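You operate a simulated robot arm through the tools that you are given. There is no shell and no other tool.

You run a simulated robot arm. Do the job below in one go: nothing can be reset, and whatever is moved stays where it is left.

TASK
Pump the yellow water from the top row into the tank.
Fine: valves 1 and 2 stand open; open valve 3, give the pump three strokes, then shut all three; the other valves end shut.

Only the result counts: the job must be done as asked and must still hold three seconds after the hand-in. Knocking over, shifting, dropping, spilling or breaking anything else fails it.

THE ROBOT
A 7-joint arm with a two-finger parallel gripper, fixed in place. Base frame: the origin is on the floor under the middle of its stand, x ahead of it, y to its left, z up. Readings come in m, rad, newtons and seconds.
It reaches about 0.966 m from its shoulder. Its first joint turns from -2.897 to 2.897 rad. Payload 3.43 kg.
The TCP is the grasp point between the finger pads, 0.03 m short of the fingertips. In the tool frame z runs along the fingers and y along their closing line. The gripper opens to 0.094 m. The fingers are 0.028 m wide and 0.01 m thick; the gripper's body (0.05 by 0.096 m) begins 0.055 m behind the TCP.
Orientation is that of the tool frame in the base frame, as a unit quaternion [w, x, y, z]. With the fingers straight down and closing along the base's y, the tool's x points along the base's -x, its y along +y and its z along -z.

THE INTERFACE
- The arm moves only by the tool send_rows. Its argument "rows" is one flat list of numbers, 7 for each row, row after row: the shift along the tool's x, y, z in units of 50 mm (1.0 is 50 mm), then the turn, a rotation vector about the tool's x, y, z in units of 4 degrees (1.0 is 4 degrees), then the finger opening in cm, from 0 to 9.4. In form: [x, y, z, ax, ay, az, claw, x, y, z, ax, ay, az, claw, ...]. A call has 1 to 20 rows; each row shifts and turns the commanded pose from where the row before left it, along the tool's axes as they then stand. A call with a number of a shift or a turn outside -1 to 1 is refused whole. A row lasts 0.2 s, in which the tool goes at most 0.05 m and 0.15 rad; a call with a longer step from one row to the next is refused whole, and so is a gripper value outside its range. Where a pose cannot be reached the arm comes as near as it can. A force on the tool above 40 N (or 10 N above the force at the start of the call, whichever is more), or a blocked arm, ends the call early, and 0.2 s more pass. Each finger travels about 0.045 m/s and halts on what it meets, pressing with about 39 N; the grip force reading is that of the motor and also rises with nothing between the fingers. The clock runs only during rows and for 0.2 s after the last one: add rows that do not move to give the fingers time. It gives the time, the measured TCP pose, the force on the tool (base axes), the opening and the grip force at its end, in the units of the frame above (readings bear some noise), with the torque about the TCP (base axes, N m) and any sound that the robot's microphone picked up.
- Cameras (640 x 400 px; columns grow to the right, rows downward): "scene" is fixed at [0.0488, -0.6502, 1.7585]; the picture's right is [0.17, -0.99, 0.00], its down [-0.67, -0.11, -0.73] and it looks along [0.72, 0.12, -0.68] (base axes); focal length 309 px, centre (320, 200). "wrist" rides on the gripper at [0.076, 0.014, -0.103] in the tool frame; the picture's right is [-0.18, 0.98, 0.00], its down [-0.75, -0.14, -0.64] and it looks along [-0.63, -0.12, 0.77] (tool axes); focal length 243 px, centre (320, 200). There is no depth. A picture from a camera that has moved, and an enlarged one, comes with that camera's place and axes in the base frame and with its lens.
- camera(camera): a new picture of that camera. It takes no simulated time.
- move_column(by): slides the trunk up (or, below 0, down) by that many m; the arm rides with it, the base frame stays. It gives what a move gives, with no picture.
- inspect(camera, box): a new picture of the part [left, top, right, bottom] of that camera's present view, enlarged. It takes no simulated time.
- close_job(): hands the job in; it is judged then, once.

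Nothing tells you positions but the pictures and the camera data. Unless the task says otherwise, let go and move clear before handing in.

The tools are called after "Call:" as a command line: name --argument value ..., lists and objects as JSON in quotes. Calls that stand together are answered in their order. send_rows: Moves the arm, as the interface text tells. Its arguments: {"type":"object","properties":{"rows":{"type":"array"}},"required":["rows"]} The other tools are called the same way: move_column (by) moves the trunk up or down; camera (camera) takes a picture; inspect (camera, box) takes an enlarged picture of a part of a camera's view; close_job () hands the job in.

At the start:

```text
time: 0.0
tcp_pos: [0.2982, -0.4035, 1.448]
tcp_rot: [0.0, 0.0, 1.0, 0.0]
force: [0.4, -0.8, -0.5]
ft_torque: [-0.03, -0.01, 0.03]
opening: 0.0939
gripper_force: 0.0
trunk travel left (down, up): [-0.4, 0.09]
```

scene: 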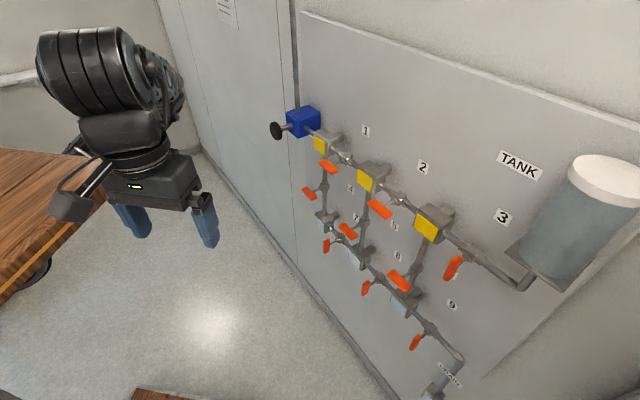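
wrist: 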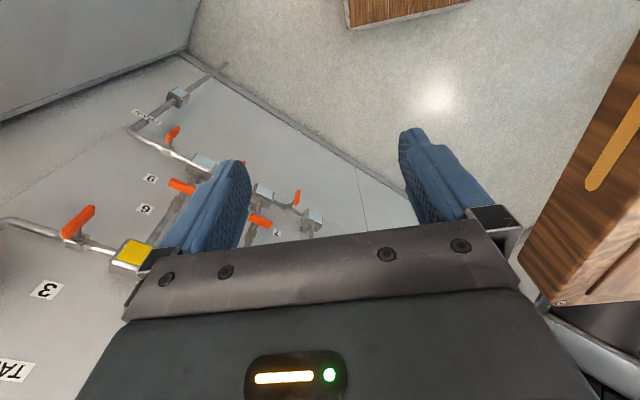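

I see a wall panel with a blue pump with a black knob at the left, three yellow vessels along the top row, orange valve handles and a tank at the right. First I'll take enlarged views to understand the piping and the valve states.

Call:
inspect --camera "scene" --box '[260, 90, 420, 190]'

Call:
inspect --camera "scene" --box '[290, 150, 450, 250]'

Call:
inspect --camera "scene" --box '[380, 180, 540, 280]'

Call:
inspect --camera "scene" --box '[320, 230, 480, 330]'

Call:
inspect --camera "scene" --box '[380, 300, 540, 400]'

Call:
inspect --camera "scene" --box '[480, 130, 640, 230]'

```text
4.00 times, centred on (340, 140) of scene
camera zoom: at [0.0488, -0.6502, 1.7585], right [0.17, -0.99, 0.0], down [-0.67, -0.11, -0.73], along [0.72, 0.12, -0.68], focal length 1234 px, centre (240, 440)
```

zoom: 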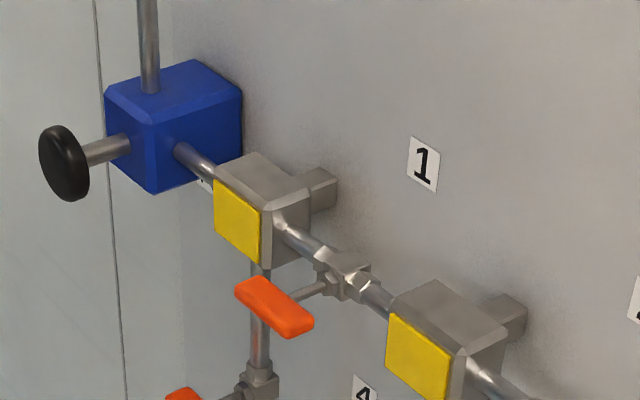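

```text
4.00 times, centred on (370, 200) of scene
camera zoom: at [0.0488, -0.6502, 1.7585], right [0.17, -0.99, 0.0], down [-0.67, -0.11, -0.73], along [0.72, 0.12, -0.68], focal length 1234 px, centre (120, 200)
```

zoom: 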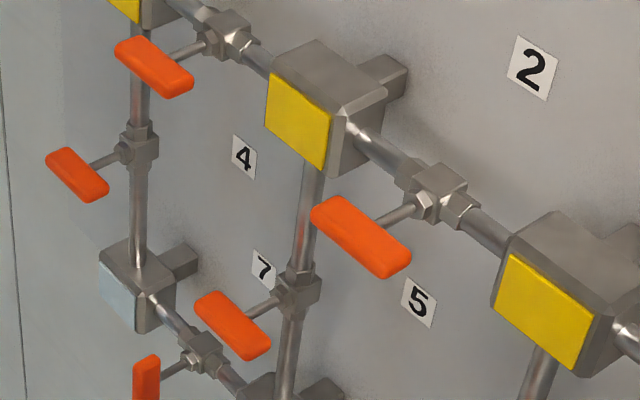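

```text
4.00 times, centred on (460, 230) of scene
camera zoom: at [0.0488, -0.6502, 1.7585], right [0.17, -0.99, 0.0], down [-0.67, -0.11, -0.73], along [0.72, 0.12, -0.68], focal length 1234 px, centre (-240, 80)
```

zoom: 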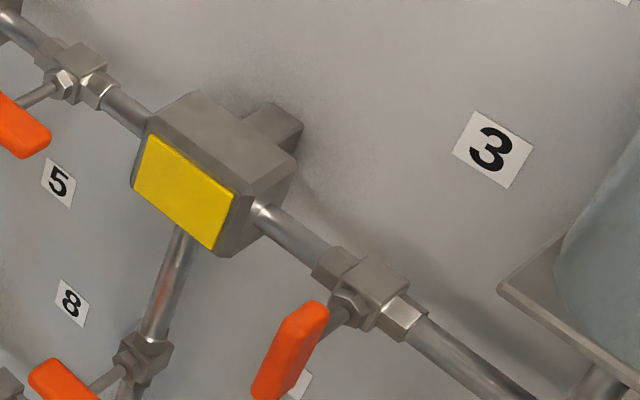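

```text
4.00 times, centred on (400, 280) of scene
camera zoom: at [0.0488, -0.6502, 1.7585], right [0.17, -0.99, 0.0], down [-0.67, -0.11, -0.73], along [0.72, 0.12, -0.68], focal length 1234 px, centre (0, -120)
```

zoom: 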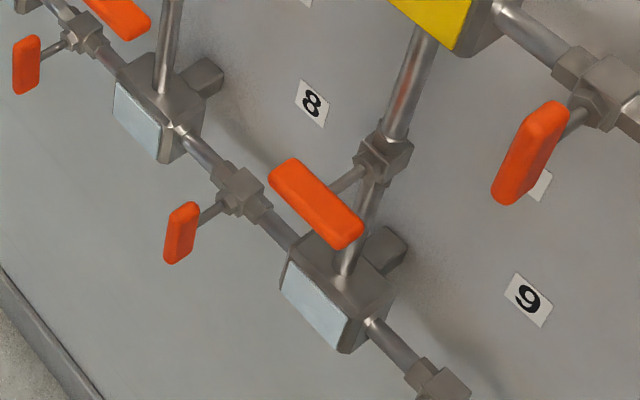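

```text
4.00 times, centred on (460, 350) of scene
camera zoom: at [0.0488, -0.6502, 1.7585], right [0.17, -0.99, 0.0], down [-0.67, -0.11, -0.73], along [0.72, 0.12, -0.68], focal length 1234 px, centre (-240, -400)
```

zoom: 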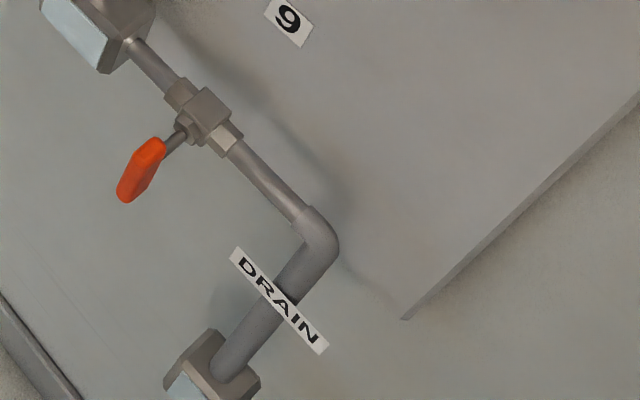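

```text
4.00 times, centred on (560, 180) of scene
camera zoom: at [0.0488, -0.6502, 1.7585], right [0.17, -0.99, 0.0], down [-0.67, -0.11, -0.73], along [0.72, 0.12, -0.68], focal length 1234 px, centre (-640, 280)
```

zoom: 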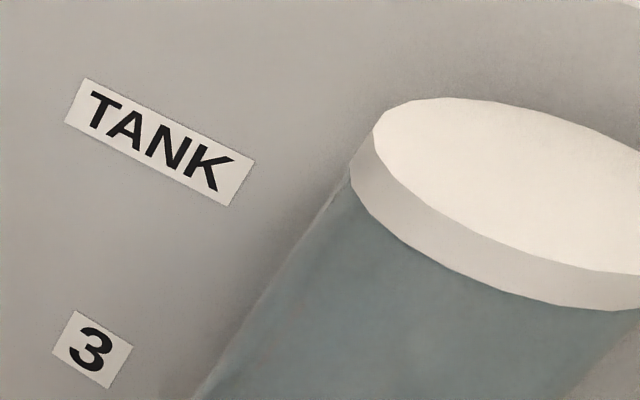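

Stereo from the two pictures puts the panel as a vertical plane at 45°: its outward normal is about (-0.71, 0.71, 0). The top-row valve handles sit near z ≈ 1.255 m, 0.2 m apart, and handle 3 is at about (0.435, -0.845). Handles 1 and 2 lie along the pipe (open), and handle 3 is upright (shut). I'll first turn the hand to face the panel.

Call:
send_rows --rows '[0, 0, 0, 0, 0, 1, 9.4, 0, 0, 0, 0, 0, 1, 9.4, 0, 0, 0, 0, 0, 1, 9.4, 0, 0, 0, 0, 0, 1, 9.4, 0, 0, 0, 0, 0, 1, 9.4, 0, 0, 0, 0, 0, 1, 9.4, 0, 0, 0, 0, 0, 1, 9.4, 0, 0, 0, 0, 0, 1, 9.4, 0, 0, 0, 0, 0, 1, 9.4, 0, 0, 0, 0, 0, 1, 9.4, 0, 0, 0, 0, 0, 1, 9.4, 0, 0, 0, 0, 0, 0.25, 9.4, -0.75, 0, 0, 0, 0, 0, 9.4, -0.75, 0, 0, 0, 0, 0, 9.4, -0.75, 0, 0, 0, 0, 0, 9.4, -0.75, 0, 0, 0, 0, 0, 9.4]'

```text
time: 3.4
tcp_pos: [0.4053, -0.509, 1.4489]
tcp_rot: [0.0, 0.383, 0.924, -0.001]
force: [0.3, 0.4, 0.7]
ft_torque: [0.01, 0.02, -0.01]
opening: 0.0939
gripper_force: 0.0
trunk travel left (down, up): [-0.4, 0.09]
```

The hand is yawed toward the panel with about 0.38 m of clearance. Next I tilt the fingers to point at the panel.

Call:
send_rows --rows '[0, 0, 0, 0, -1, 0, 9.4, 0, 0, 0, 0, -1, 0, 9.4, 0, 0, 0, 0, -1, 0, 9.4, 0, 0, 0, 0, -1, 0, 9.4, 0, 0, 0, 0, -1, 0, 9.4, 0, 0, 0, 0, -1, 0, 9.4, 0, 0, 0, 0, -1, 0, 9.4, 0, 0, 0, 0, -1, 0, 9.4, 0, 0, 0, 0, -1, 0, 9.4, 0, 0, 0, 0, -1, 0, 9.4, 0, 0, 0, 0, -1, 0, 9.4, 0, 0, 0, 0, -1, 0, 9.4, 0, 0, 0, 0, -1, 0, 9.4, 0, 0, 0, 0, -1, 0, 9.4, 0, 0, 0, 0, -1, 0, 9.4, 0, 0, 0, 0, -1, 0, 9.4, 0, 0, 0, 0, -1, 0, 9.4, 0, 0, 0, 0, -1, 0, 9.4]'

Call:
camera --camera "wrist"

Call:
camera --camera "scene"

```text
time: 7.2
tcp_pos: [0.414, -0.5115, 1.4366]
tcp_rot: [0.524, 0.306, 0.762, -0.225]
force: [-1.0, -0.3, -0.5]
ft_torque: [-0.03, -0.01, -0.04]
opening: 0.0942
gripper_force: 0.1
trunk travel left (down, up): [-0.4, 0.09]
```

```text
taken
camera wrist: at [0.336, -0.4151, 1.4004], right [0.74, 0.66, 0.15], down [-0.33, 0.15, 0.93], along [0.59, -0.74, 0.33], focal length 243 px, centre (320, 200)
```

wrist: 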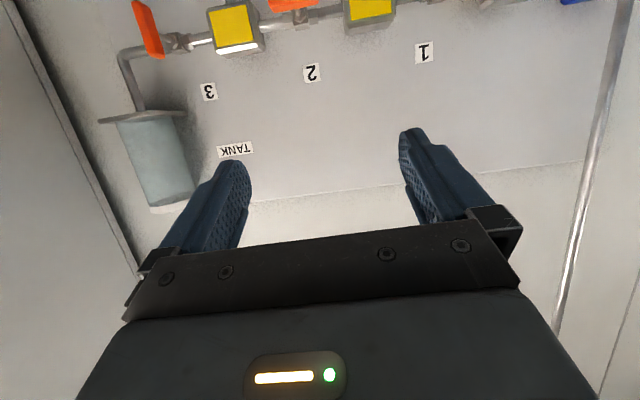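

```text
taken
```

scene: 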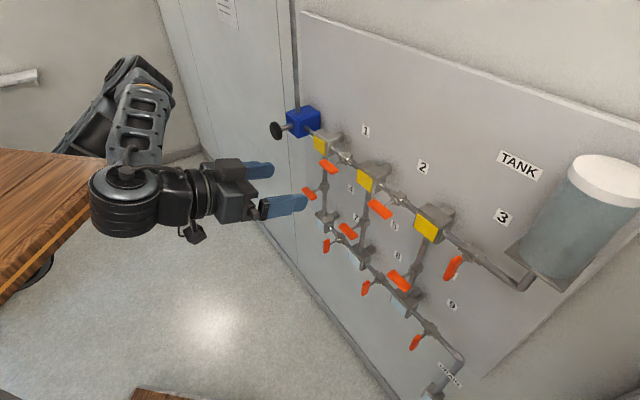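

The measured pose differs a little from what I commanded, so I'll send still rows to see whether it is lag or a joint limit.

Call:
send_rows --rows '[0, 0, 0, 0, 0, 0, 9.4, 0, 0, 0, 0, 0, 0, 9.4]'

```text
time: 7.8
tcp_pos: [0.4114, -0.5124, 1.4334]
tcp_rot: [0.525, 0.309, 0.761, -0.223]
force: [0.0, 0.0, 0.6]
ft_torque: [0.0, 0.02, -0.01]
opening: 0.0938
gripper_force: 0.1
trunk travel left (down, up): [-0.4, 0.09]
```

The tilt is stopped by the arm (a joint limit near this pose), so the shoulder is probably too high for it. I'll lower the trunk by 0.2 m, which should also help reach at the row's height, then look again.

Call:
move_column --by -0.2

Call:
camera --camera "wrist"

Call:
camera --camera "scene"

```text
time: 10.0
tcp_pos: [0.4106, -0.5135, 1.2331]
tcp_rot: [0.523, 0.31, 0.762, -0.223]
force: [-0.5, 0.5, -0.4]
ft_torque: [0.0, -0.03, -0.01]
opening: 0.094
gripper_force: 0.0
trunk travel left (down, up): [-0.2, 0.29]
```

```text
taken
camera wrist: at [0.3336, -0.416, 1.198], right [0.74, 0.65, 0.16], down [-0.33, 0.15, 0.93], along [0.58, -0.74, 0.32], focal length 243 px, centre (320, 200)
```

wrist: 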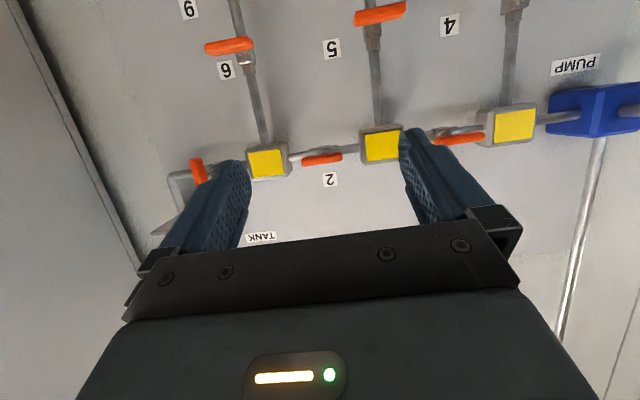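

```text
taken
```

scene: 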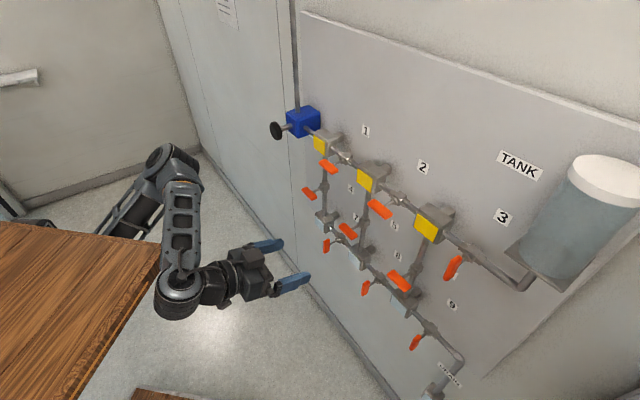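

The arm now shows its whole forearm, and the wrist view confirms the row layout (pump, yellow, 1, yellow, 2, yellow, 3, tank). I'll move about 0.1 m nearer and a little up, then finish the tilt to horizontal.

Call:
send_rows --rows '[-0.413, 0, 0.378, 0, 0, 0, 9.4, -0.413, 0, 0.378, 0, 0, 0, 9.4, -0.413, 0, 0.378, 0, 0, 0, 9.4, -0.413, 0, 0.378, 0, 0, 0, 9.4, 0, 0, 0, 0, -1, 0, 9.4, 0, 0, 0, 0, -1, 0, 9.4, 0, 0, 0, 0, -1, 0, 9.4, 0, 0, 0, 0, -1, 0, 9.4, 0, 0, 0, 0, -1, 0, 9.4, 0, 0, 0, 0, 0, 0, 9.4]'

Call:
camera --camera "scene"

Call:
camera --camera "wrist"

```text
time: 12.2
tcp_pos: [0.4846, -0.5816, 1.2868]
tcp_rot: [0.649, 0.263, 0.659, -0.274]
force: [-0.4, 0.2, 0.3]
ft_torque: [0.0, -0.01, -0.02]
opening: 0.0939
gripper_force: 0.1
trunk travel left (down, up): [-0.2, 0.29]
```

```text
taken
```

scene: 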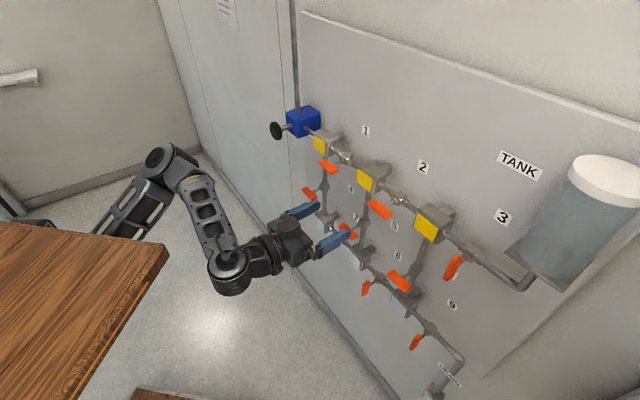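

```text
taken
camera wrist: at [0.4201, -0.4992, 1.2111], right [0.7, 0.7, 0.16], down [-0.54, 0.36, 0.76], along [0.47, -0.62, 0.63], focal length 243 px, centre (320, 200)
```

wrist: 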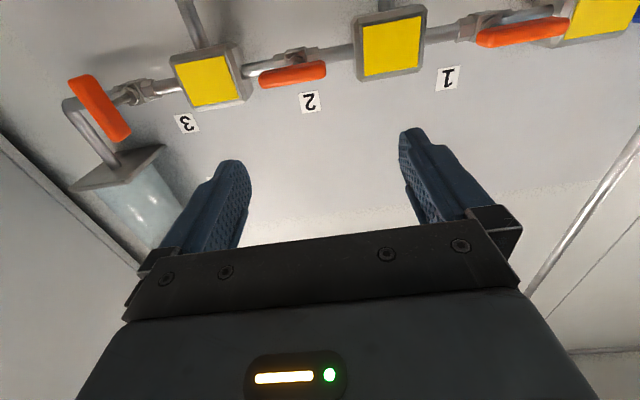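

The hand now faces the panel squarely. Next I slide right so the open fingers come in front of valve 3's upright handle, staying 0.12 m clear of it.

Call:
send_rows --rows '[0.1, -0.886, 0, 0, 0, 0, 9.4, 0.1, -0.886, 0, 0, 0, 0, 9.4, 0.1, -0.886, 0, 0, 0, 0, 9.4, 0.1, -0.886, 0, 0, 0, 0, 9.4, 0.1, -0.886, 0, 0, 0, 0, 9.4, 0, 0, 0, 0, 0, 0, 9.4]'

Call:
camera --camera "scene"

Call:
camera --camera "wrist"

```text
time: 13.8
tcp_pos: [0.4126, -0.7343, 1.2523]
tcp_rot: [0.668, 0.234, 0.669, -0.224]
force: [0.1, 0.8, -0.2]
ft_torque: [-0.01, 0.04, 0.0]
opening: 0.0937
gripper_force: 0.2
trunk travel left (down, up): [-0.2, 0.29]
stopped in row 6: the arm was blocked; the commanded pose is now the measured one
```

```text
taken
```

scene: 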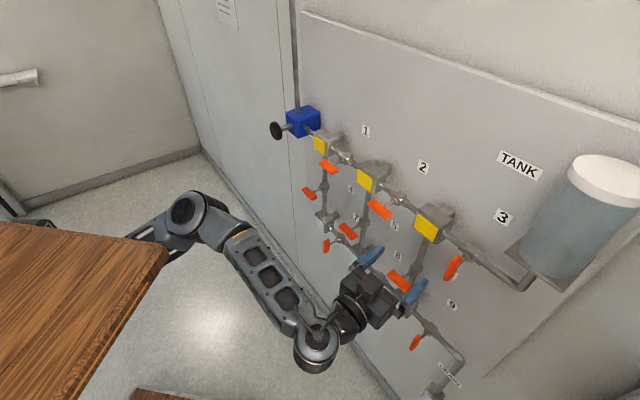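

```text
taken
camera wrist: at [0.3404, -0.6588, 1.1763], right [0.6, 0.77, 0.2], down [-0.6, 0.27, 0.76], along [0.53, -0.57, 0.63], focal length 243 px, centre (320, 200)
```

wrist: 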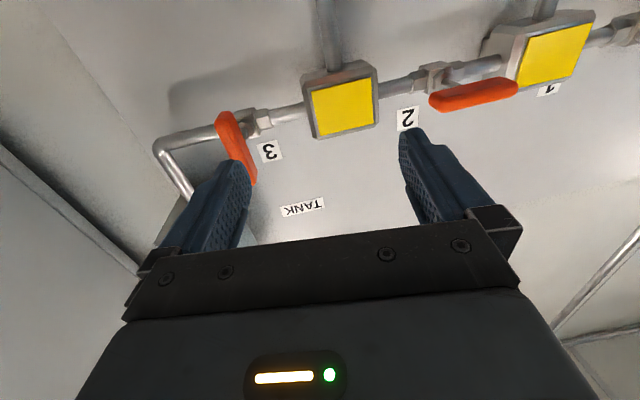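

The arm was blocked short of valve 3, near (0.41, -0.73, 1.25). I'll look closely at the arm's posture and the wooden board that seems to ride with the trunk.

Call:
inspect --camera "scene" --box '[0, 160, 240, 310]'

Call:
inspect --camera "scene" --box '[200, 200, 480, 375]'

```text
2.67 times, centred on (120, 235) of scene
camera zoom: at [0.0488, -0.6502, 1.7585], right [0.17, -0.99, 0.0], down [-0.67, -0.11, -0.73], along [0.72, 0.12, -0.68], focal length 823 px, centre (853, 107)
```

zoom: 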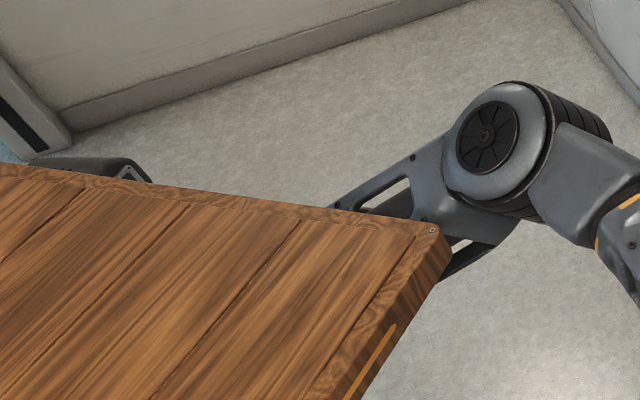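

```text
2.29 times, centred on (340, 288) of scene
camera zoom: at [0.0488, -0.6502, 1.7585], right [0.17, -0.99, 0.0], down [-0.67, -0.11, -0.73], along [0.72, 0.12, -0.68], focal length 705 px, centre (274, 0)
```

zoom: 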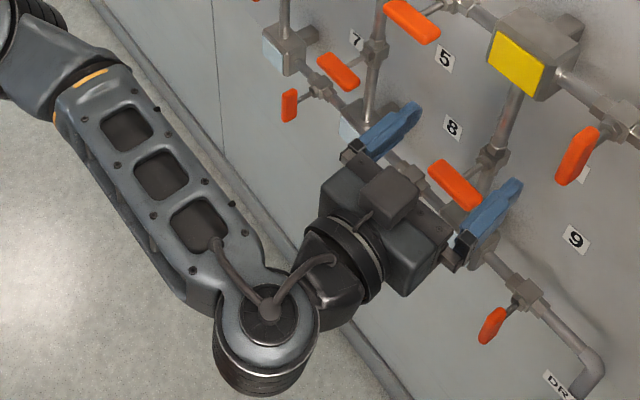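

The arm seems limited because the wrist was asked to go back toward the trunk. I'll approach valve 3 diagonally, forward first and then right, restoring the 45° yaw at the end.

Call:
send_rows --rows '[0, 0, 0.62, 0, 0, 0, 9.4, 0, -0.45, 0, 0, 0, 0, 9.4, 0, -0.45, 0, 0, 0, 0, 9.4, 0, -0.45, 0, 0, 0, 0, 9.4, 0, 0, 0, 0.6, 0, 0, 9.4, 0, 0, 0, 0.6, 0, 0, 9.4, 0, 0, 0, 0.6, 0, 0, 9.4]'

Call:
camera --camera "wrist"

Call:
camera --camera "scene"

```text
time: 14.8
tcp_pos: [0.4903, -0.7866, 1.2522]
tcp_rot: [0.68, 0.196, 0.681, -0.186]
force: [-11.8, 17.0, 10.6]
ft_torque: [-0.73, -0.08, -0.8]
opening: 0.089
gripper_force: 0.1
trunk travel left (down, up): [-0.2, 0.29]
stopped in row 5: the force on the tool passed its limit at 55 N (the readings are from after the stop); the commanded pose is now the measured one
```

```text
taken
camera wrist: at [0.4107, -0.7193, 1.1766], right [0.51, 0.84, 0.2], down [-0.62, 0.2, 0.75], along [0.59, -0.51, 0.63], focal length 243 px, centre (320, 200)
```

wrist: 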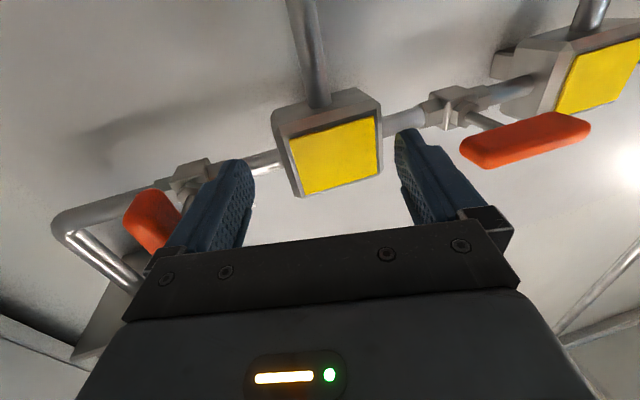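

```text
taken
```

scene: 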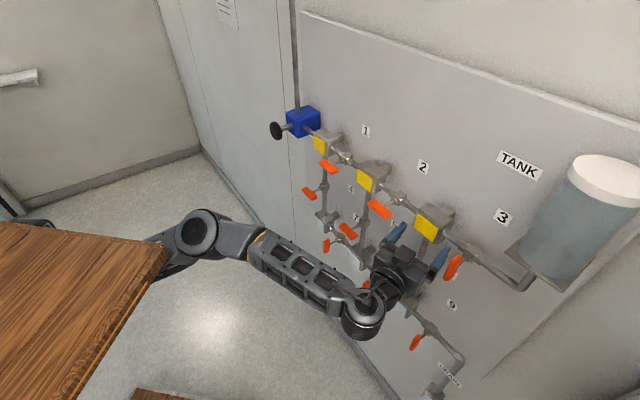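

A finger touched the third yellow box's face lightly, because the arm couldn't follow. The elbow is riding against the corner of the trunk's wooden board, which stops the arm from swinging right. I'll back off along the fingers now, check that nothing moved, then try a higher trunk so the elbow passes below the board.

Call:
send_rows --rows '[0, 0, -0.5, 0, 0, 0, 9.4, 0, 0, -0.7, 0, 0, 0, 9.4, 0, 0, -0.8, 0, 0, 0, 9.4, 0, 0.6, -0.5, 0, 0, 0, 9.4, 0, 0.8, -0.3, 0, 0, 0, 9.4, 0, 0.8, 0, 0, 0, 0, 9.4, 0, 0.8, 0, 0, 0, 0, 9.4]'

Call:
camera --camera "wrist"

Call:
camera --camera "scene"

Call:
inspect --camera "scene" --box '[380, 180, 540, 280]'

```text
time: 16.6
tcp_pos: [0.4528, -0.5929, 1.2263]
tcp_rot: [0.662, 0.209, 0.697, -0.178]
force: [0.4, 0.4, -0.1]
ft_torque: [-0.01, 0.0, -0.03]
opening: 0.0941
gripper_force: 0.1
trunk travel left (down, up): [-0.2, 0.29]
stopped in row 7: the arm was blocked; the commanded pose is now the measured one
```

```text
taken
camera wrist: at [0.3707, -0.5232, 1.1558], right [0.53, 0.82, 0.21], down [-0.59, 0.18, 0.79], along [0.61, -0.54, 0.58], focal length 243 px, centre (320, 200)
```

wrist: 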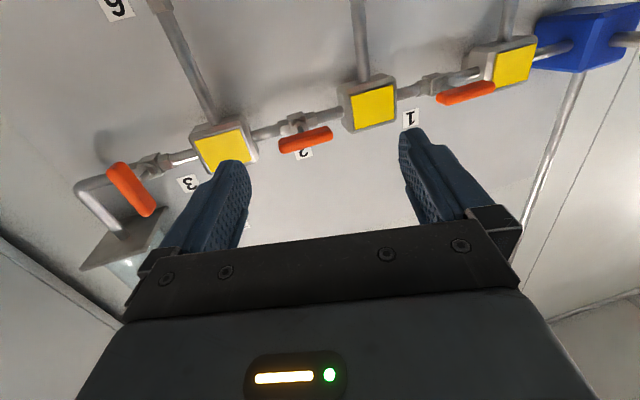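

```text
taken
```

scene: 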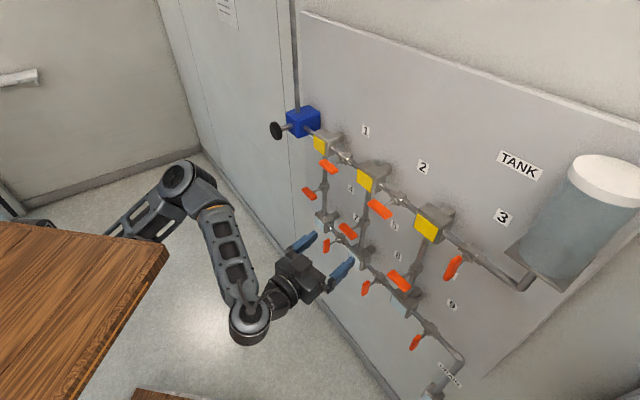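

```text
4.00 times, centred on (460, 230) of scene
camera zoom: at [0.0488, -0.6502, 1.7585], right [0.17, -0.99, 0.0], down [-0.67, -0.11, -0.73], along [0.72, 0.12, -0.68], focal length 1234 px, centre (-240, 80)
```

zoom: 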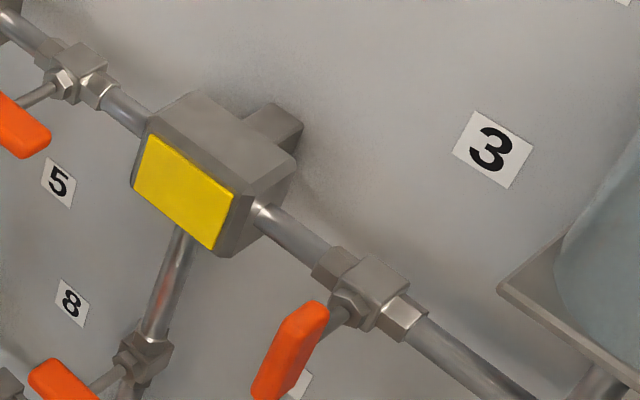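

Nothing on the panel has moved; handle 3 is still upright. I'll raise the trunk by 0.25 m so the shoulder and board sit above the work height, then lower the hand again.

Call:
move_column --by 0.25

Call:
camera --camera "scene"

```text
time: 19.2
tcp_pos: [0.4523, -0.5947, 1.4745]
tcp_rot: [0.663, 0.208, 0.697, -0.178]
force: [0.1, -0.2, -0.1]
ft_torque: [0.03, -0.02, -0.01]
opening: 0.0939
gripper_force: 0.0
trunk travel left (down, up): [-0.45, 0.04]
```

```text
taken
```

scene: 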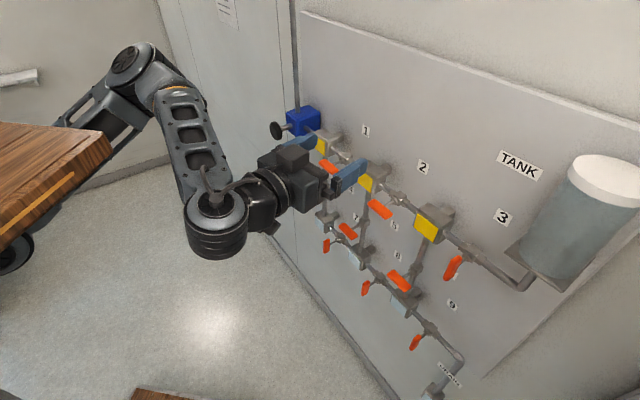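

Board and shoulder are now higher. I lower the hand 0.22 m back to the row's height, still well clear of the panel, and check the elbow.

Call:
send_rows --rows '[0.88, 0, 0, 0, 0, 0, 9.4, 0.88, 0, 0, 0, 0, 0, 9.4, 0.88, 0, 0, 0, 0, 0, 9.4, 0.88, 0, 0, 0, 0, 0, 9.4, 0.88, 0, 0, 0, 0, 0, 9.4, 0, 0, 0, 0, 0, 0, 9.4]'

Call:
camera --camera "scene"

```text
time: 20.6
tcp_pos: [0.4455, -0.5831, 1.259]
tcp_rot: [0.665, 0.208, 0.694, -0.18]
force: [-0.2, -0.1, -0.1]
ft_torque: [-0.02, 0.03, -0.01]
opening: 0.0939
gripper_force: 0.0
trunk travel left (down, up): [-0.45, 0.04]
```

```text
taken
```

scene: 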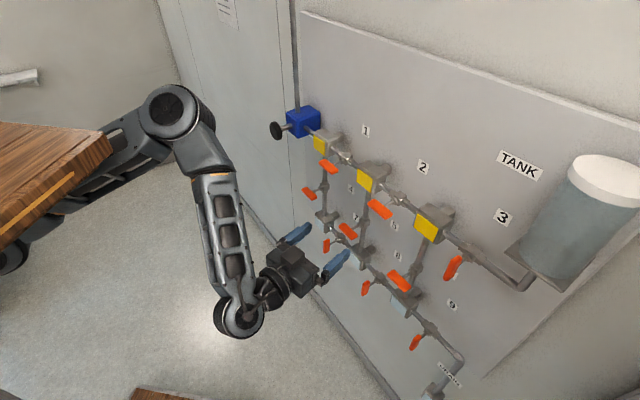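

The upper arm now passes under the board, so there is room to swing right. I restore the yaw to -45° and level the hand.

Call:
send_rows --rows '[0, 0, 0, 0.825, -0.18, -0.1, 9.4, 0, 0, 0, 0.825, -0.18, -0.1, 9.4, 0, 0, 0, 0.825, -0.18, -0.1, 9.4, 0, 0, 0, 0.825, -0.18, -0.1, 9.4, 0, 0, 0, 0, 0, 0, 9.4]'

```text
time: 21.8
tcp_pos: [0.4458, -0.5827, 1.2587]
tcp_rot: [0.651, 0.27, 0.655, -0.274]
force: [0.0, 0.4, -0.2]
ft_torque: [0.01, 0.0, -0.02]
opening: 0.0941
gripper_force: 0.1
trunk travel left (down, up): [-0.45, 0.04]
```

The hand reached the exact orientation this time. Now I slide right and forward toward valve 3, stopping 0.08 m short of the handle.

Call:
send_rows --rows '[0, -0.6, 0.5, 0, 0, 0, 9.4, 0, -0.7, 0.5, 0, 0, 0, 9.4, 0, -0.8, 0.4, 0, 0, 0, 9.4, 0, -0.8, 0.2, 0, 0, 0, 9.4, 0, -0.8, 0.1, 0, 0, 0, 9.4, 0, -0.16, 0, 0, 0, 0, 9.4, 0, 0, 0, 0, 0, 0, 9.4]'

Call:
camera --camera "scene"

Call:
camera --camera "wrist"

```text
time: 23.4
tcp_pos: [0.3678, -0.7794, 1.2601]
tcp_rot: [0.651, 0.268, 0.656, -0.272]
force: [-0.1, 0.0, 1.2]
ft_torque: [-0.04, -0.02, -0.01]
opening: 0.0939
gripper_force: 0.1
trunk travel left (down, up): [-0.45, 0.04]
```

```text
taken
```

scene: 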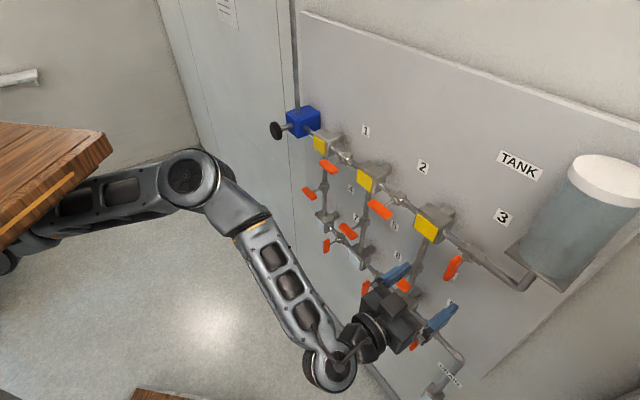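

```text
taken
camera wrist: at [0.3059, -0.6965, 1.1843], right [0.7, 0.69, 0.18], down [-0.55, 0.36, 0.76], along [0.46, -0.62, 0.63], focal length 243 px, centre (320, 200)
```

wrist: 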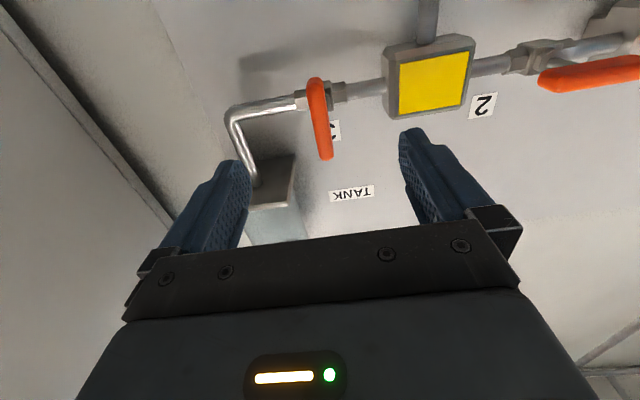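

The handle of valve 3 sits centred between the fingers, about 0.09 m ahead. Let me zoom in on it, and test in free air how far the hand can roll about its own axis before gripping.

Call:
inspect --camera "wrist" --box '[220, 50, 400, 190]'

Call:
send_rows --rows '[0, 0, 0, 0, 0, 1, 9.4, 0, 0, 0, 0, 0, 1, 9.4, 0, 0, 0, 0, 0, 1, 9.4, 0, 0, 0, 0, 0, 1, 9.4, 0, 0, 0, 0, 0, 1, 9.4, 0, 0, 0, 0, 0, 1, 9.4, 0, 0, 0, 0, 0, 1, 9.4, 0, 0, 0, 0, 0, 1, 9.4, 0, 0, 0, 0, 0, 1, 9.4, 0, 0, 0, 0, 0, 1, 9.4, 0, 0, 0, 0, 0, 1, 9.4, 0, 0, 0, 0, 0, 1, 9.4, 0, 0, 0, 0, 0, 1, 9.4, 0, 0, 0, 0, 0, 1, 9.4, 0, 0, 0, 0, 0, 1, 9.4, 0, 0, 0, 0, 0, 1, 9.4, 0, 0, 0, 0, 0, 1, 9.4, 0, 0, 0, 0, 0, 1, 9.4, 0, 0, 0, 0, 0, 1, 9.4, 0, 0, 0, 0, 0, 1, 9.4]'

```text
2.86 times, centred on (310, 120) of wrist
camera zoom: at [0.3059, -0.6965, 1.1843], right [0.7, 0.69, 0.18], down [-0.55, 0.36, 0.76], along [0.46, -0.62, 0.63], focal length 693 px, centre (349, 429)
```

zoom: 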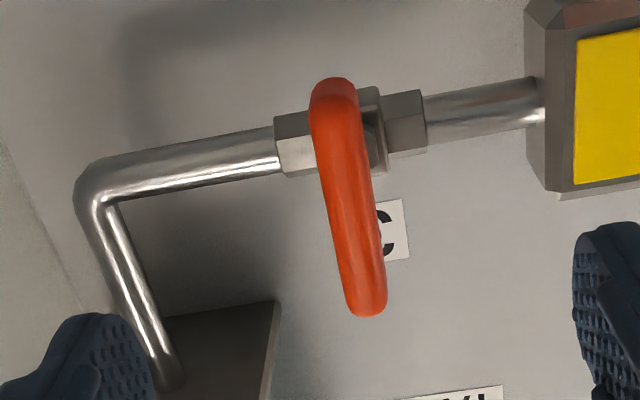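

```text
time: 27.6
tcp_pos: [0.3694, -0.7795, 1.2604]
tcp_rot: [0.673, 0.628, 0.329, 0.211]
force: [0.0, -1.2, 0.2]
ft_torque: [0.05, 0.0, 0.01]
opening: 0.0938
gripper_force: 0.2
trunk travel left (down, up): [-0.45, 0.04]
```

Roll by +80° works. Now I roll back and check the other direction.

Call:
send_rows --rows '[0, 0, 0, 0, 0, -1, 9.4, 0, 0, 0, 0, 0, -1, 9.4, 0, 0, 0, 0, 0, -1, 9.4, 0, 0, 0, 0, 0, -1, 9.4, 0, 0, 0, 0, 0, -1, 9.4, 0, 0, 0, 0, 0, -1, 9.4, 0, 0, 0, 0, 0, -1, 9.4, 0, 0, 0, 0, 0, -1, 9.4, 0, 0, 0, 0, 0, -1, 9.4, 0, 0, 0, 0, 0, -1, 9.4, 0, 0, 0, 0, 0, -1, 9.4, 0, 0, 0, 0, 0, -1, 9.4, 0, 0, 0, 0, 0, -1, 9.4, 0, 0, 0, 0, 0, -1, 9.4, 0, 0, 0, 0, 0, -1, 9.4, 0, 0, 0, 0, 0, -1, 9.4, 0, 0, 0, 0, 0, -1, 9.4, 0, 0, 0, 0, 0, -1, 9.4, 0, 0, 0, 0, 0, -1, 9.4, 0, 0, 0, 0, 0, -1, 9.4]'

Call:
send_rows --rows '[0, 0, 0, 0, 0, -1, 9.4, 0, 0, 0, 0, 0, -1, 9.4, 0, 0, 0, 0, 0, -1, 9.4, 0, 0, 0, 0, 0, -1, 9.4, 0, 0, 0, 0, 0, -1, 9.4, 0, 0, 0, 0, 0, -1, 9.4, 0, 0, 0, 0, 0, -1, 9.4, 0, 0, 0, 0, 0, -1, 9.4, 0, 0, 0, 0, 0, -1, 9.4, 0, 0, 0, 0, 0, -1, 9.4, 0, 0, 0, 0, 0, -1, 9.4, 0, 0, 0, 0, 0, -1, 9.4, 0, 0, 0, 0, 0, -1, 9.4, 0, 0, 0, 0, 0, -1, 9.4, 0, 0, 0, 0, 0, -1, 9.4, 0, 0, 0, 0, 0, -1, 9.4, 0, 0, 0, 0, 0, -1, 9.4, 0, 0, 0, 0, 0, -1, 9.4, 0, 0, 0, 0, 0, -1, 9.4, 0, 0, 0, 0, 0, -1, 9.4]'

```text
time: 31.8
tcp_pos: [0.3687, -0.7791, 1.2608]
tcp_rot: [0.651, 0.268, 0.656, -0.273]
force: [-0.4, 0.0, -0.9]
ft_torque: [-0.02, -0.01, 0.0]
opening: 0.094
gripper_force: 0.0
trunk travel left (down, up): [-0.45, 0.04]
```

```text
time: 36.0
tcp_pos: [0.3696, -0.7782, 1.2598]
tcp_rot: [0.323, -0.216, 0.675, -0.628]
force: [0.2, 0.6, 0.5]
ft_torque: [0.03, 0.0, -0.02]
opening: 0.0942
gripper_force: 0.0
trunk travel left (down, up): [-0.45, 0.04]
```

Both roll directions work. I'll use this rolled view for a second look at the handle before rolling back.

Call:
camera --camera "wrist"

Call:
inspect --camera "wrist" --box '[220, 50, 420, 190]'

```text
taken
camera wrist: at [0.245, -0.7572, 1.2342], right [0.24, 0.25, -0.94], down [0.06, 0.96, 0.27], along [0.97, -0.12, 0.22], focal length 243 px, centre (320, 200)
```

wrist: 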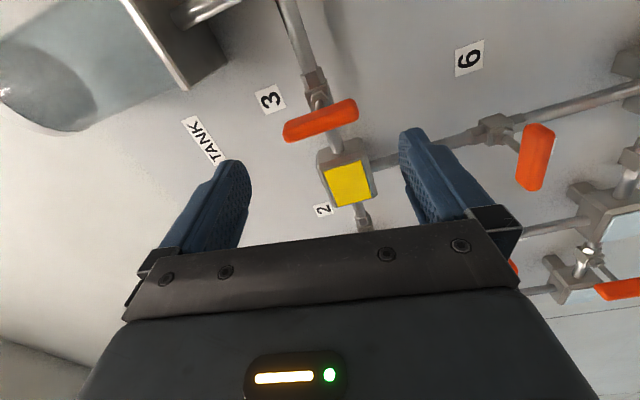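

```text
2.86 times, centred on (320, 120) of wrist
camera zoom: at [0.245, -0.7572, 1.2342], right [0.24, 0.25, -0.94], down [0.06, 0.96, 0.27], along [0.97, -0.12, 0.22], focal length 693 px, centre (320, 429)
```

zoom: 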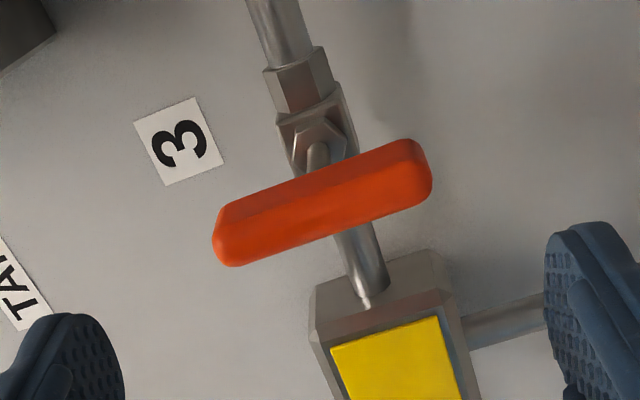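

Handle 3's centre is at the hand's axis in both views, about 0.093 m ahead. I roll back to level, narrowing the fingers to 5 cm.

Call:
send_rows --rows '[0, 0, 0, 0, 0, 1, 5, 0, 0, 0, 0, 0, 1, 5, 0, 0, 0, 0, 0, 1, 5, 0, 0, 0, 0, 0, 1, 5, 0, 0, 0, 0, 0, 1, 5, 0, 0, 0, 0, 0, 1, 5, 0, 0, 0, 0, 0, 1, 5, 0, 0, 0, 0, 0, 1, 5, 0, 0, 0, 0, 0, 1, 5, 0, 0, 0, 0, 0, 1, 5, 0, 0, 0, 0, 0, 1, 5, 0, 0, 0, 0, 0, 1, 5, 0, 0, 0, 0, 0, 1, 5, 0, 0, 0, 0, 0, 1, 5, 0, 0, 0, 0, 0, 1, 5, 0, 0, 0, 0, 0, 1, 5, 0, 0, 0, 0, 0, 1, 5, 0, 0, 0, 0, 0, 1, 5, 0, 0, 0, 0, 0, 1, 5, 0, 0, 0, 0, 0, 1, 5]'

Call:
camera --camera "wrist"

```text
time: 40.2
tcp_pos: [0.3703, -0.7777, 1.2605]
tcp_rot: [0.652, 0.269, 0.655, -0.271]
force: [0.2, -0.2, 0.1]
ft_torque: [0.02, 0.01, 0.0]
opening: 0.0497
gripper_force: 0.1
trunk travel left (down, up): [-0.45, 0.04]
```

```text
taken
camera wrist: at [0.3063, -0.696, 1.1848], right [0.7, 0.69, 0.18], down [-0.55, 0.36, 0.76], along [0.46, -0.62, 0.63], focal length 243 px, centre (320, 200)
```

wrist: 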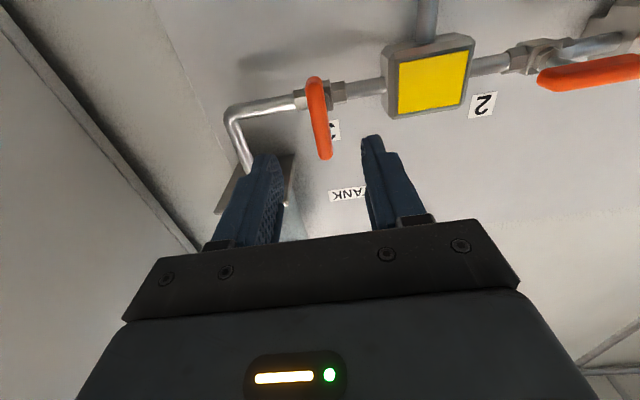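

Well centred. I move in 0.088 m so the pads come level with the handle bar.

Call:
send_rows --rows '[0, -0.02, 0.5, 0, 0, 0, 5, 0, 0, 0.45, 0, 0, 0, 5, 0, 0, 0.4, 0, 0, 0, 5, 0, 0, 0.25, 0, 0, 0, 5, 0, 0, 0.16, 0, 0, 0, 5, 0, 0, 0, 0, 0, 0, 5]'

Call:
camera --camera "wrist"

Call:
inspect --camera "scene" --box '[340, 180, 540, 320]'

```text
time: 41.6
tcp_pos: [0.4313, -0.8421, 1.2602]
tcp_rot: [0.651, 0.269, 0.655, -0.273]
force: [-1.0, 0.4, 0.9]
ft_torque: [0.01, 0.02, 0.06]
opening: 0.0501
gripper_force: 0.1
trunk travel left (down, up): [-0.45, 0.04]
```

```text
taken
camera wrist: at [0.3678, -0.759, 1.1841], right [0.7, 0.69, 0.18], down [-0.55, 0.36, 0.76], along [0.46, -0.62, 0.63], focal length 243 px, centre (320, 200)
```

wrist: 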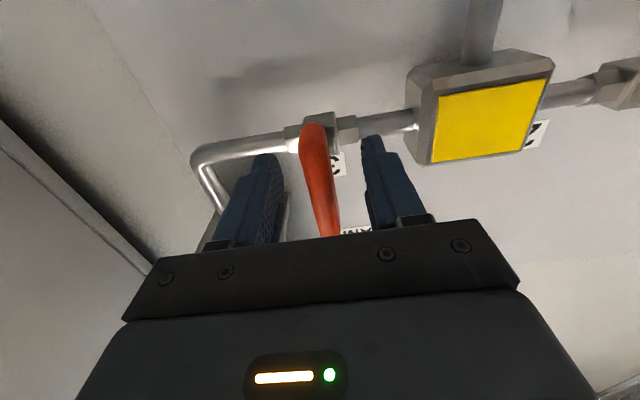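

```text
2.86 times, centred on (440, 250) of scene
camera zoom: at [0.0488, -0.6502, 1.7585], right [0.17, -0.99, 0.0], down [-0.67, -0.11, -0.73], along [0.72, 0.12, -0.68], focal length 882 px, centre (-23, 57)
```

zoom: 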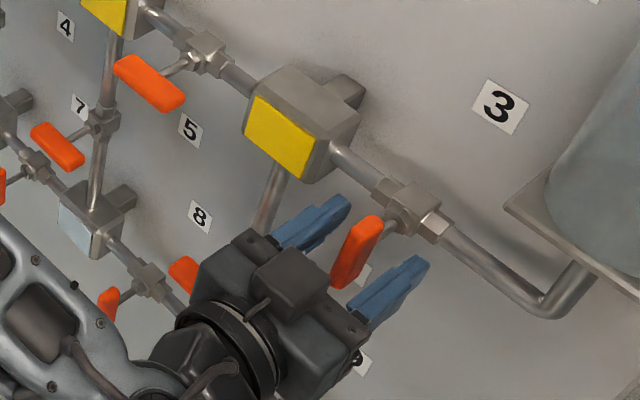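

The fingers straddle handle 3 symmetrically. Now I close on it.

Call:
send_rows --rows '[0, 0, 0, 0, 0, 0, 0, 0, 0, 0, 0, 0, 0, 0, 0, 0, 0, 0, 0, 0, 0, 0, 0, 0, 0, 0, 0, 0]'

Call:
camera --camera "wrist"

```text
time: 42.6
tcp_pos: [0.4315, -0.8407, 1.2593]
tcp_rot: [0.651, 0.268, 0.656, -0.272]
force: [5.1, 6.6, -1.5]
ft_torque: [-0.04, -0.03, 0.0]
opening: 0.0176
gripper_force: 45.2
trunk travel left (down, up): [-0.45, 0.04]
```

```text
taken
camera wrist: at [0.3686, -0.7586, 1.1842], right [0.7, 0.7, 0.18], down [-0.55, 0.36, 0.76], along [0.46, -0.62, 0.63], focal length 243 px, centre (320, 200)
```

wrist: 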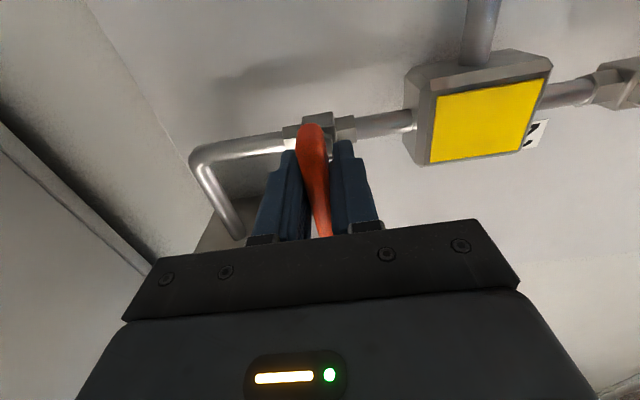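

I have the handle (17.6 mm wide). I'll try a small clockwise turn of 12° and check the torque.

Call:
send_rows --rows '[0, 0.02, 0, 0, 0, 0.5, 0, 0, 0, 0, 0, 0, 0.5, 0, 0, 0, 0, 0, 0, 1, 0, 0, 0, 0, 0, 0, 1, 0]'

Call:
camera --camera "wrist"

Call:
inspect --camera "scene" --box '[340, 180, 540, 320]'

```text
time: 43.6
tcp_pos: [0.431, -0.8415, 1.2605]
tcp_rot: [0.676, 0.337, 0.623, -0.203]
force: [3.8, -5.4, 2.1]
ft_torque: [-1.01, 1.1, 0.04]
opening: 0.0217
gripper_force: 44.8
trunk travel left (down, up): [-0.45, 0.04]
```

```text
taken
camera wrist: at [0.3796, -0.7474, 1.1893], right [0.66, 0.65, 0.38], down [-0.66, 0.25, 0.71], along [0.37, -0.72, 0.59], focal length 243 px, centre (320, 200)
```

wrist: 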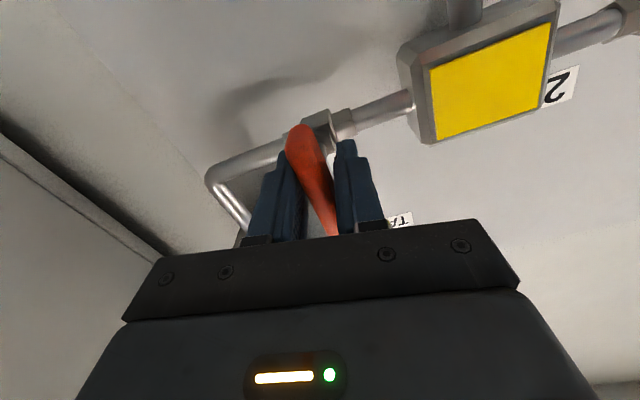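

```text
2.86 times, centred on (440, 250) of scene
camera zoom: at [0.0488, -0.6502, 1.7585], right [0.17, -0.99, 0.0], down [-0.67, -0.11, -0.73], along [0.72, 0.12, -0.68], focal length 882 px, centre (-23, 57)
```

zoom: 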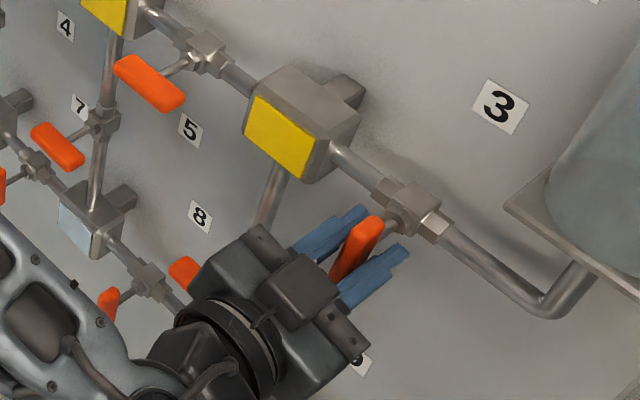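

Clockwise is stopped: the torque rises and the handle stays upright while the fingers are spread. I return and try counter-clockwise.

Call:
send_rows --rows '[0, 0, 0, 0, 0, -1, 0, 0, 0, 0, 0, 0, -1, 0, 0, 0, 0, 0, 0, -1, 0, 0, 0, 0, 0, 0, -1, 0, 0, 0, 0, 0, 0, -1, 0, 0, 0, 0, 0, 0, -1, 0]'

Call:
inspect --camera "scene" --box '[340, 180, 540, 320]'

Call:
camera --camera "wrist"

```text
time: 45.0
tcp_pos: [0.4295, -0.8408, 1.258]
tcp_rot: [0.619, 0.199, 0.68, -0.34]
force: [2.0, -5.9, -2.8]
ft_torque: [-0.66, -0.68, 0.22]
opening: 0.0176
gripper_force: 45.5
trunk travel left (down, up): [-0.45, 0.04]
```

```text
2.86 times, centred on (440, 250) of scene
camera zoom: at [0.0488, -0.6502, 1.7585], right [0.17, -0.99, 0.0], down [-0.67, -0.11, -0.73], along [0.72, 0.12, -0.68], focal length 882 px, centre (-23, 57)
```

zoom: 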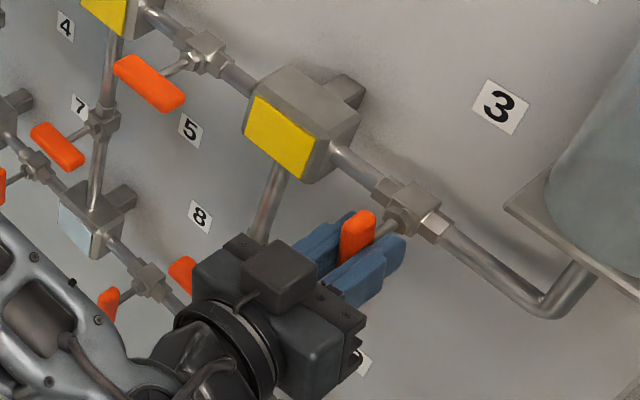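

```text
taken
camera wrist: at [0.3569, -0.7698, 1.1825], right [0.71, 0.71, -0.03], down [-0.43, 0.47, 0.77], along [0.56, -0.53, 0.64], focal length 243 px, centre (320, 200)
```

wrist: 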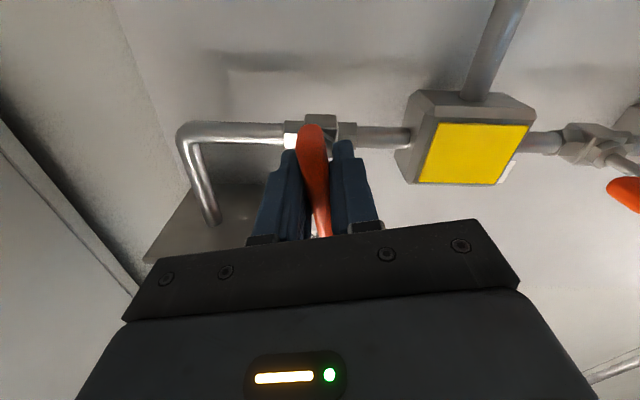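

Counter-clockwise the handle follows freely. I continue turning, checking forces midway.

Call:
send_rows --rows '[0, 0, 0, 0, 0, -1, 0, 0, 0, 0, 0, 0, -1, 0, 0, 0, 0, 0, 0, -1, 0, 0, 0, 0, 0, 0, -1, 0, 0, 0, 0, 0, 0, -1, 0, 0, 0, 0, 0, 0, -1, 0, 0, 0, 0, 0, 0, -1, 0, 0, 0, 0, 0, 0, -1, 0, 0, 0, 0, 0, 0, -1, 0]'

Call:
inspect --camera "scene" --box '[340, 180, 540, 320]'

```text
time: 47.0
tcp_pos: [0.4303, -0.8418, 1.2595]
tcp_rot: [0.483, -0.021, 0.708, -0.515]
force: [3.2, -10.5, -1.3]
ft_torque: [0.34, 0.38, -0.64]
opening: 0.0178
gripper_force: 44.8
trunk travel left (down, up): [-0.45, 0.04]
```

```text
2.86 times, centred on (440, 250) of scene
camera zoom: at [0.0488, -0.6502, 1.7585], right [0.17, -0.99, 0.0], down [-0.67, -0.11, -0.73], along [0.72, 0.12, -0.68], focal length 882 px, centre (-23, 57)
```

zoom: 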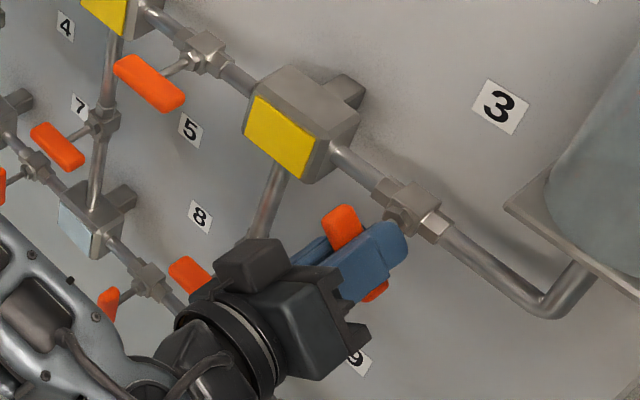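

Half-way there, with low forces. I continue to the open position.

Call:
send_rows --rows '[0, 0, 0, 0, 0, -1, 0, 0, 0, 0, 0, 0, -1, 0, 0, 0, 0, 0, 0, -1, 0, 0, 0, 0, 0, 0, -1, 0, 0, 0, 0, 0, 0, -1, 0, 0, 0, 0, 0, 0, -1, 0, 0, 0, 0, 0, 0, -1, 0, 0, 0, 0, 0, 0, -1, 0, 0, 0, 0, 0, 0, -1, 0, 0, 0, 0, 0, 0, -1, 0, 0, 0, 0, 0, 0, -0.7, 0, 0, 0, 0, 0, 0, 0, 0]'

Call:
inspect --camera "scene" --box '[340, 180, 540, 320]'

Call:
camera --camera "wrist"

```text
time: 49.6
tcp_pos: [0.4312, -0.842, 1.2594]
tcp_rot: [-0.263, 0.278, -0.652, 0.655]
force: [-0.5, -22.9, 7.9]
ft_torque: [0.58, -0.8, -0.16]
opening: 0.0174
gripper_force: 44.5
trunk travel left (down, up): [-0.45, 0.04]
```

```text
2.86 times, centred on (440, 250) of scene
camera zoom: at [0.0488, -0.6502, 1.7585], right [0.17, -0.99, 0.0], down [-0.67, -0.11, -0.73], along [0.72, 0.12, -0.68], focal length 882 px, centre (-23, 57)
```

zoom: 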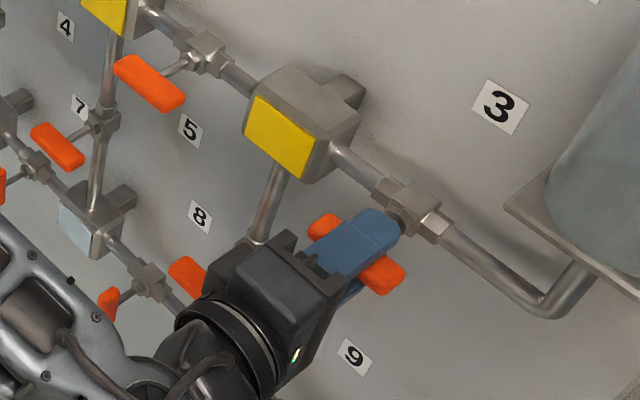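

```text
taken
camera wrist: at [0.3042, -0.8227, 1.2481], right [0.11, 0.12, -0.99], down [0.08, 0.99, 0.13], along [0.99, -0.1, 0.1], focal length 243 px, centre (320, 200)
```

wrist: 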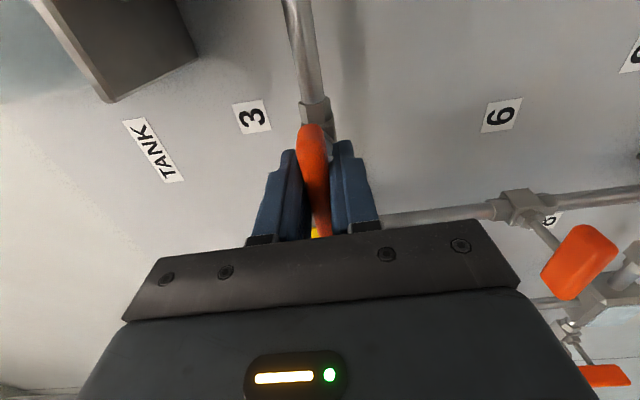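

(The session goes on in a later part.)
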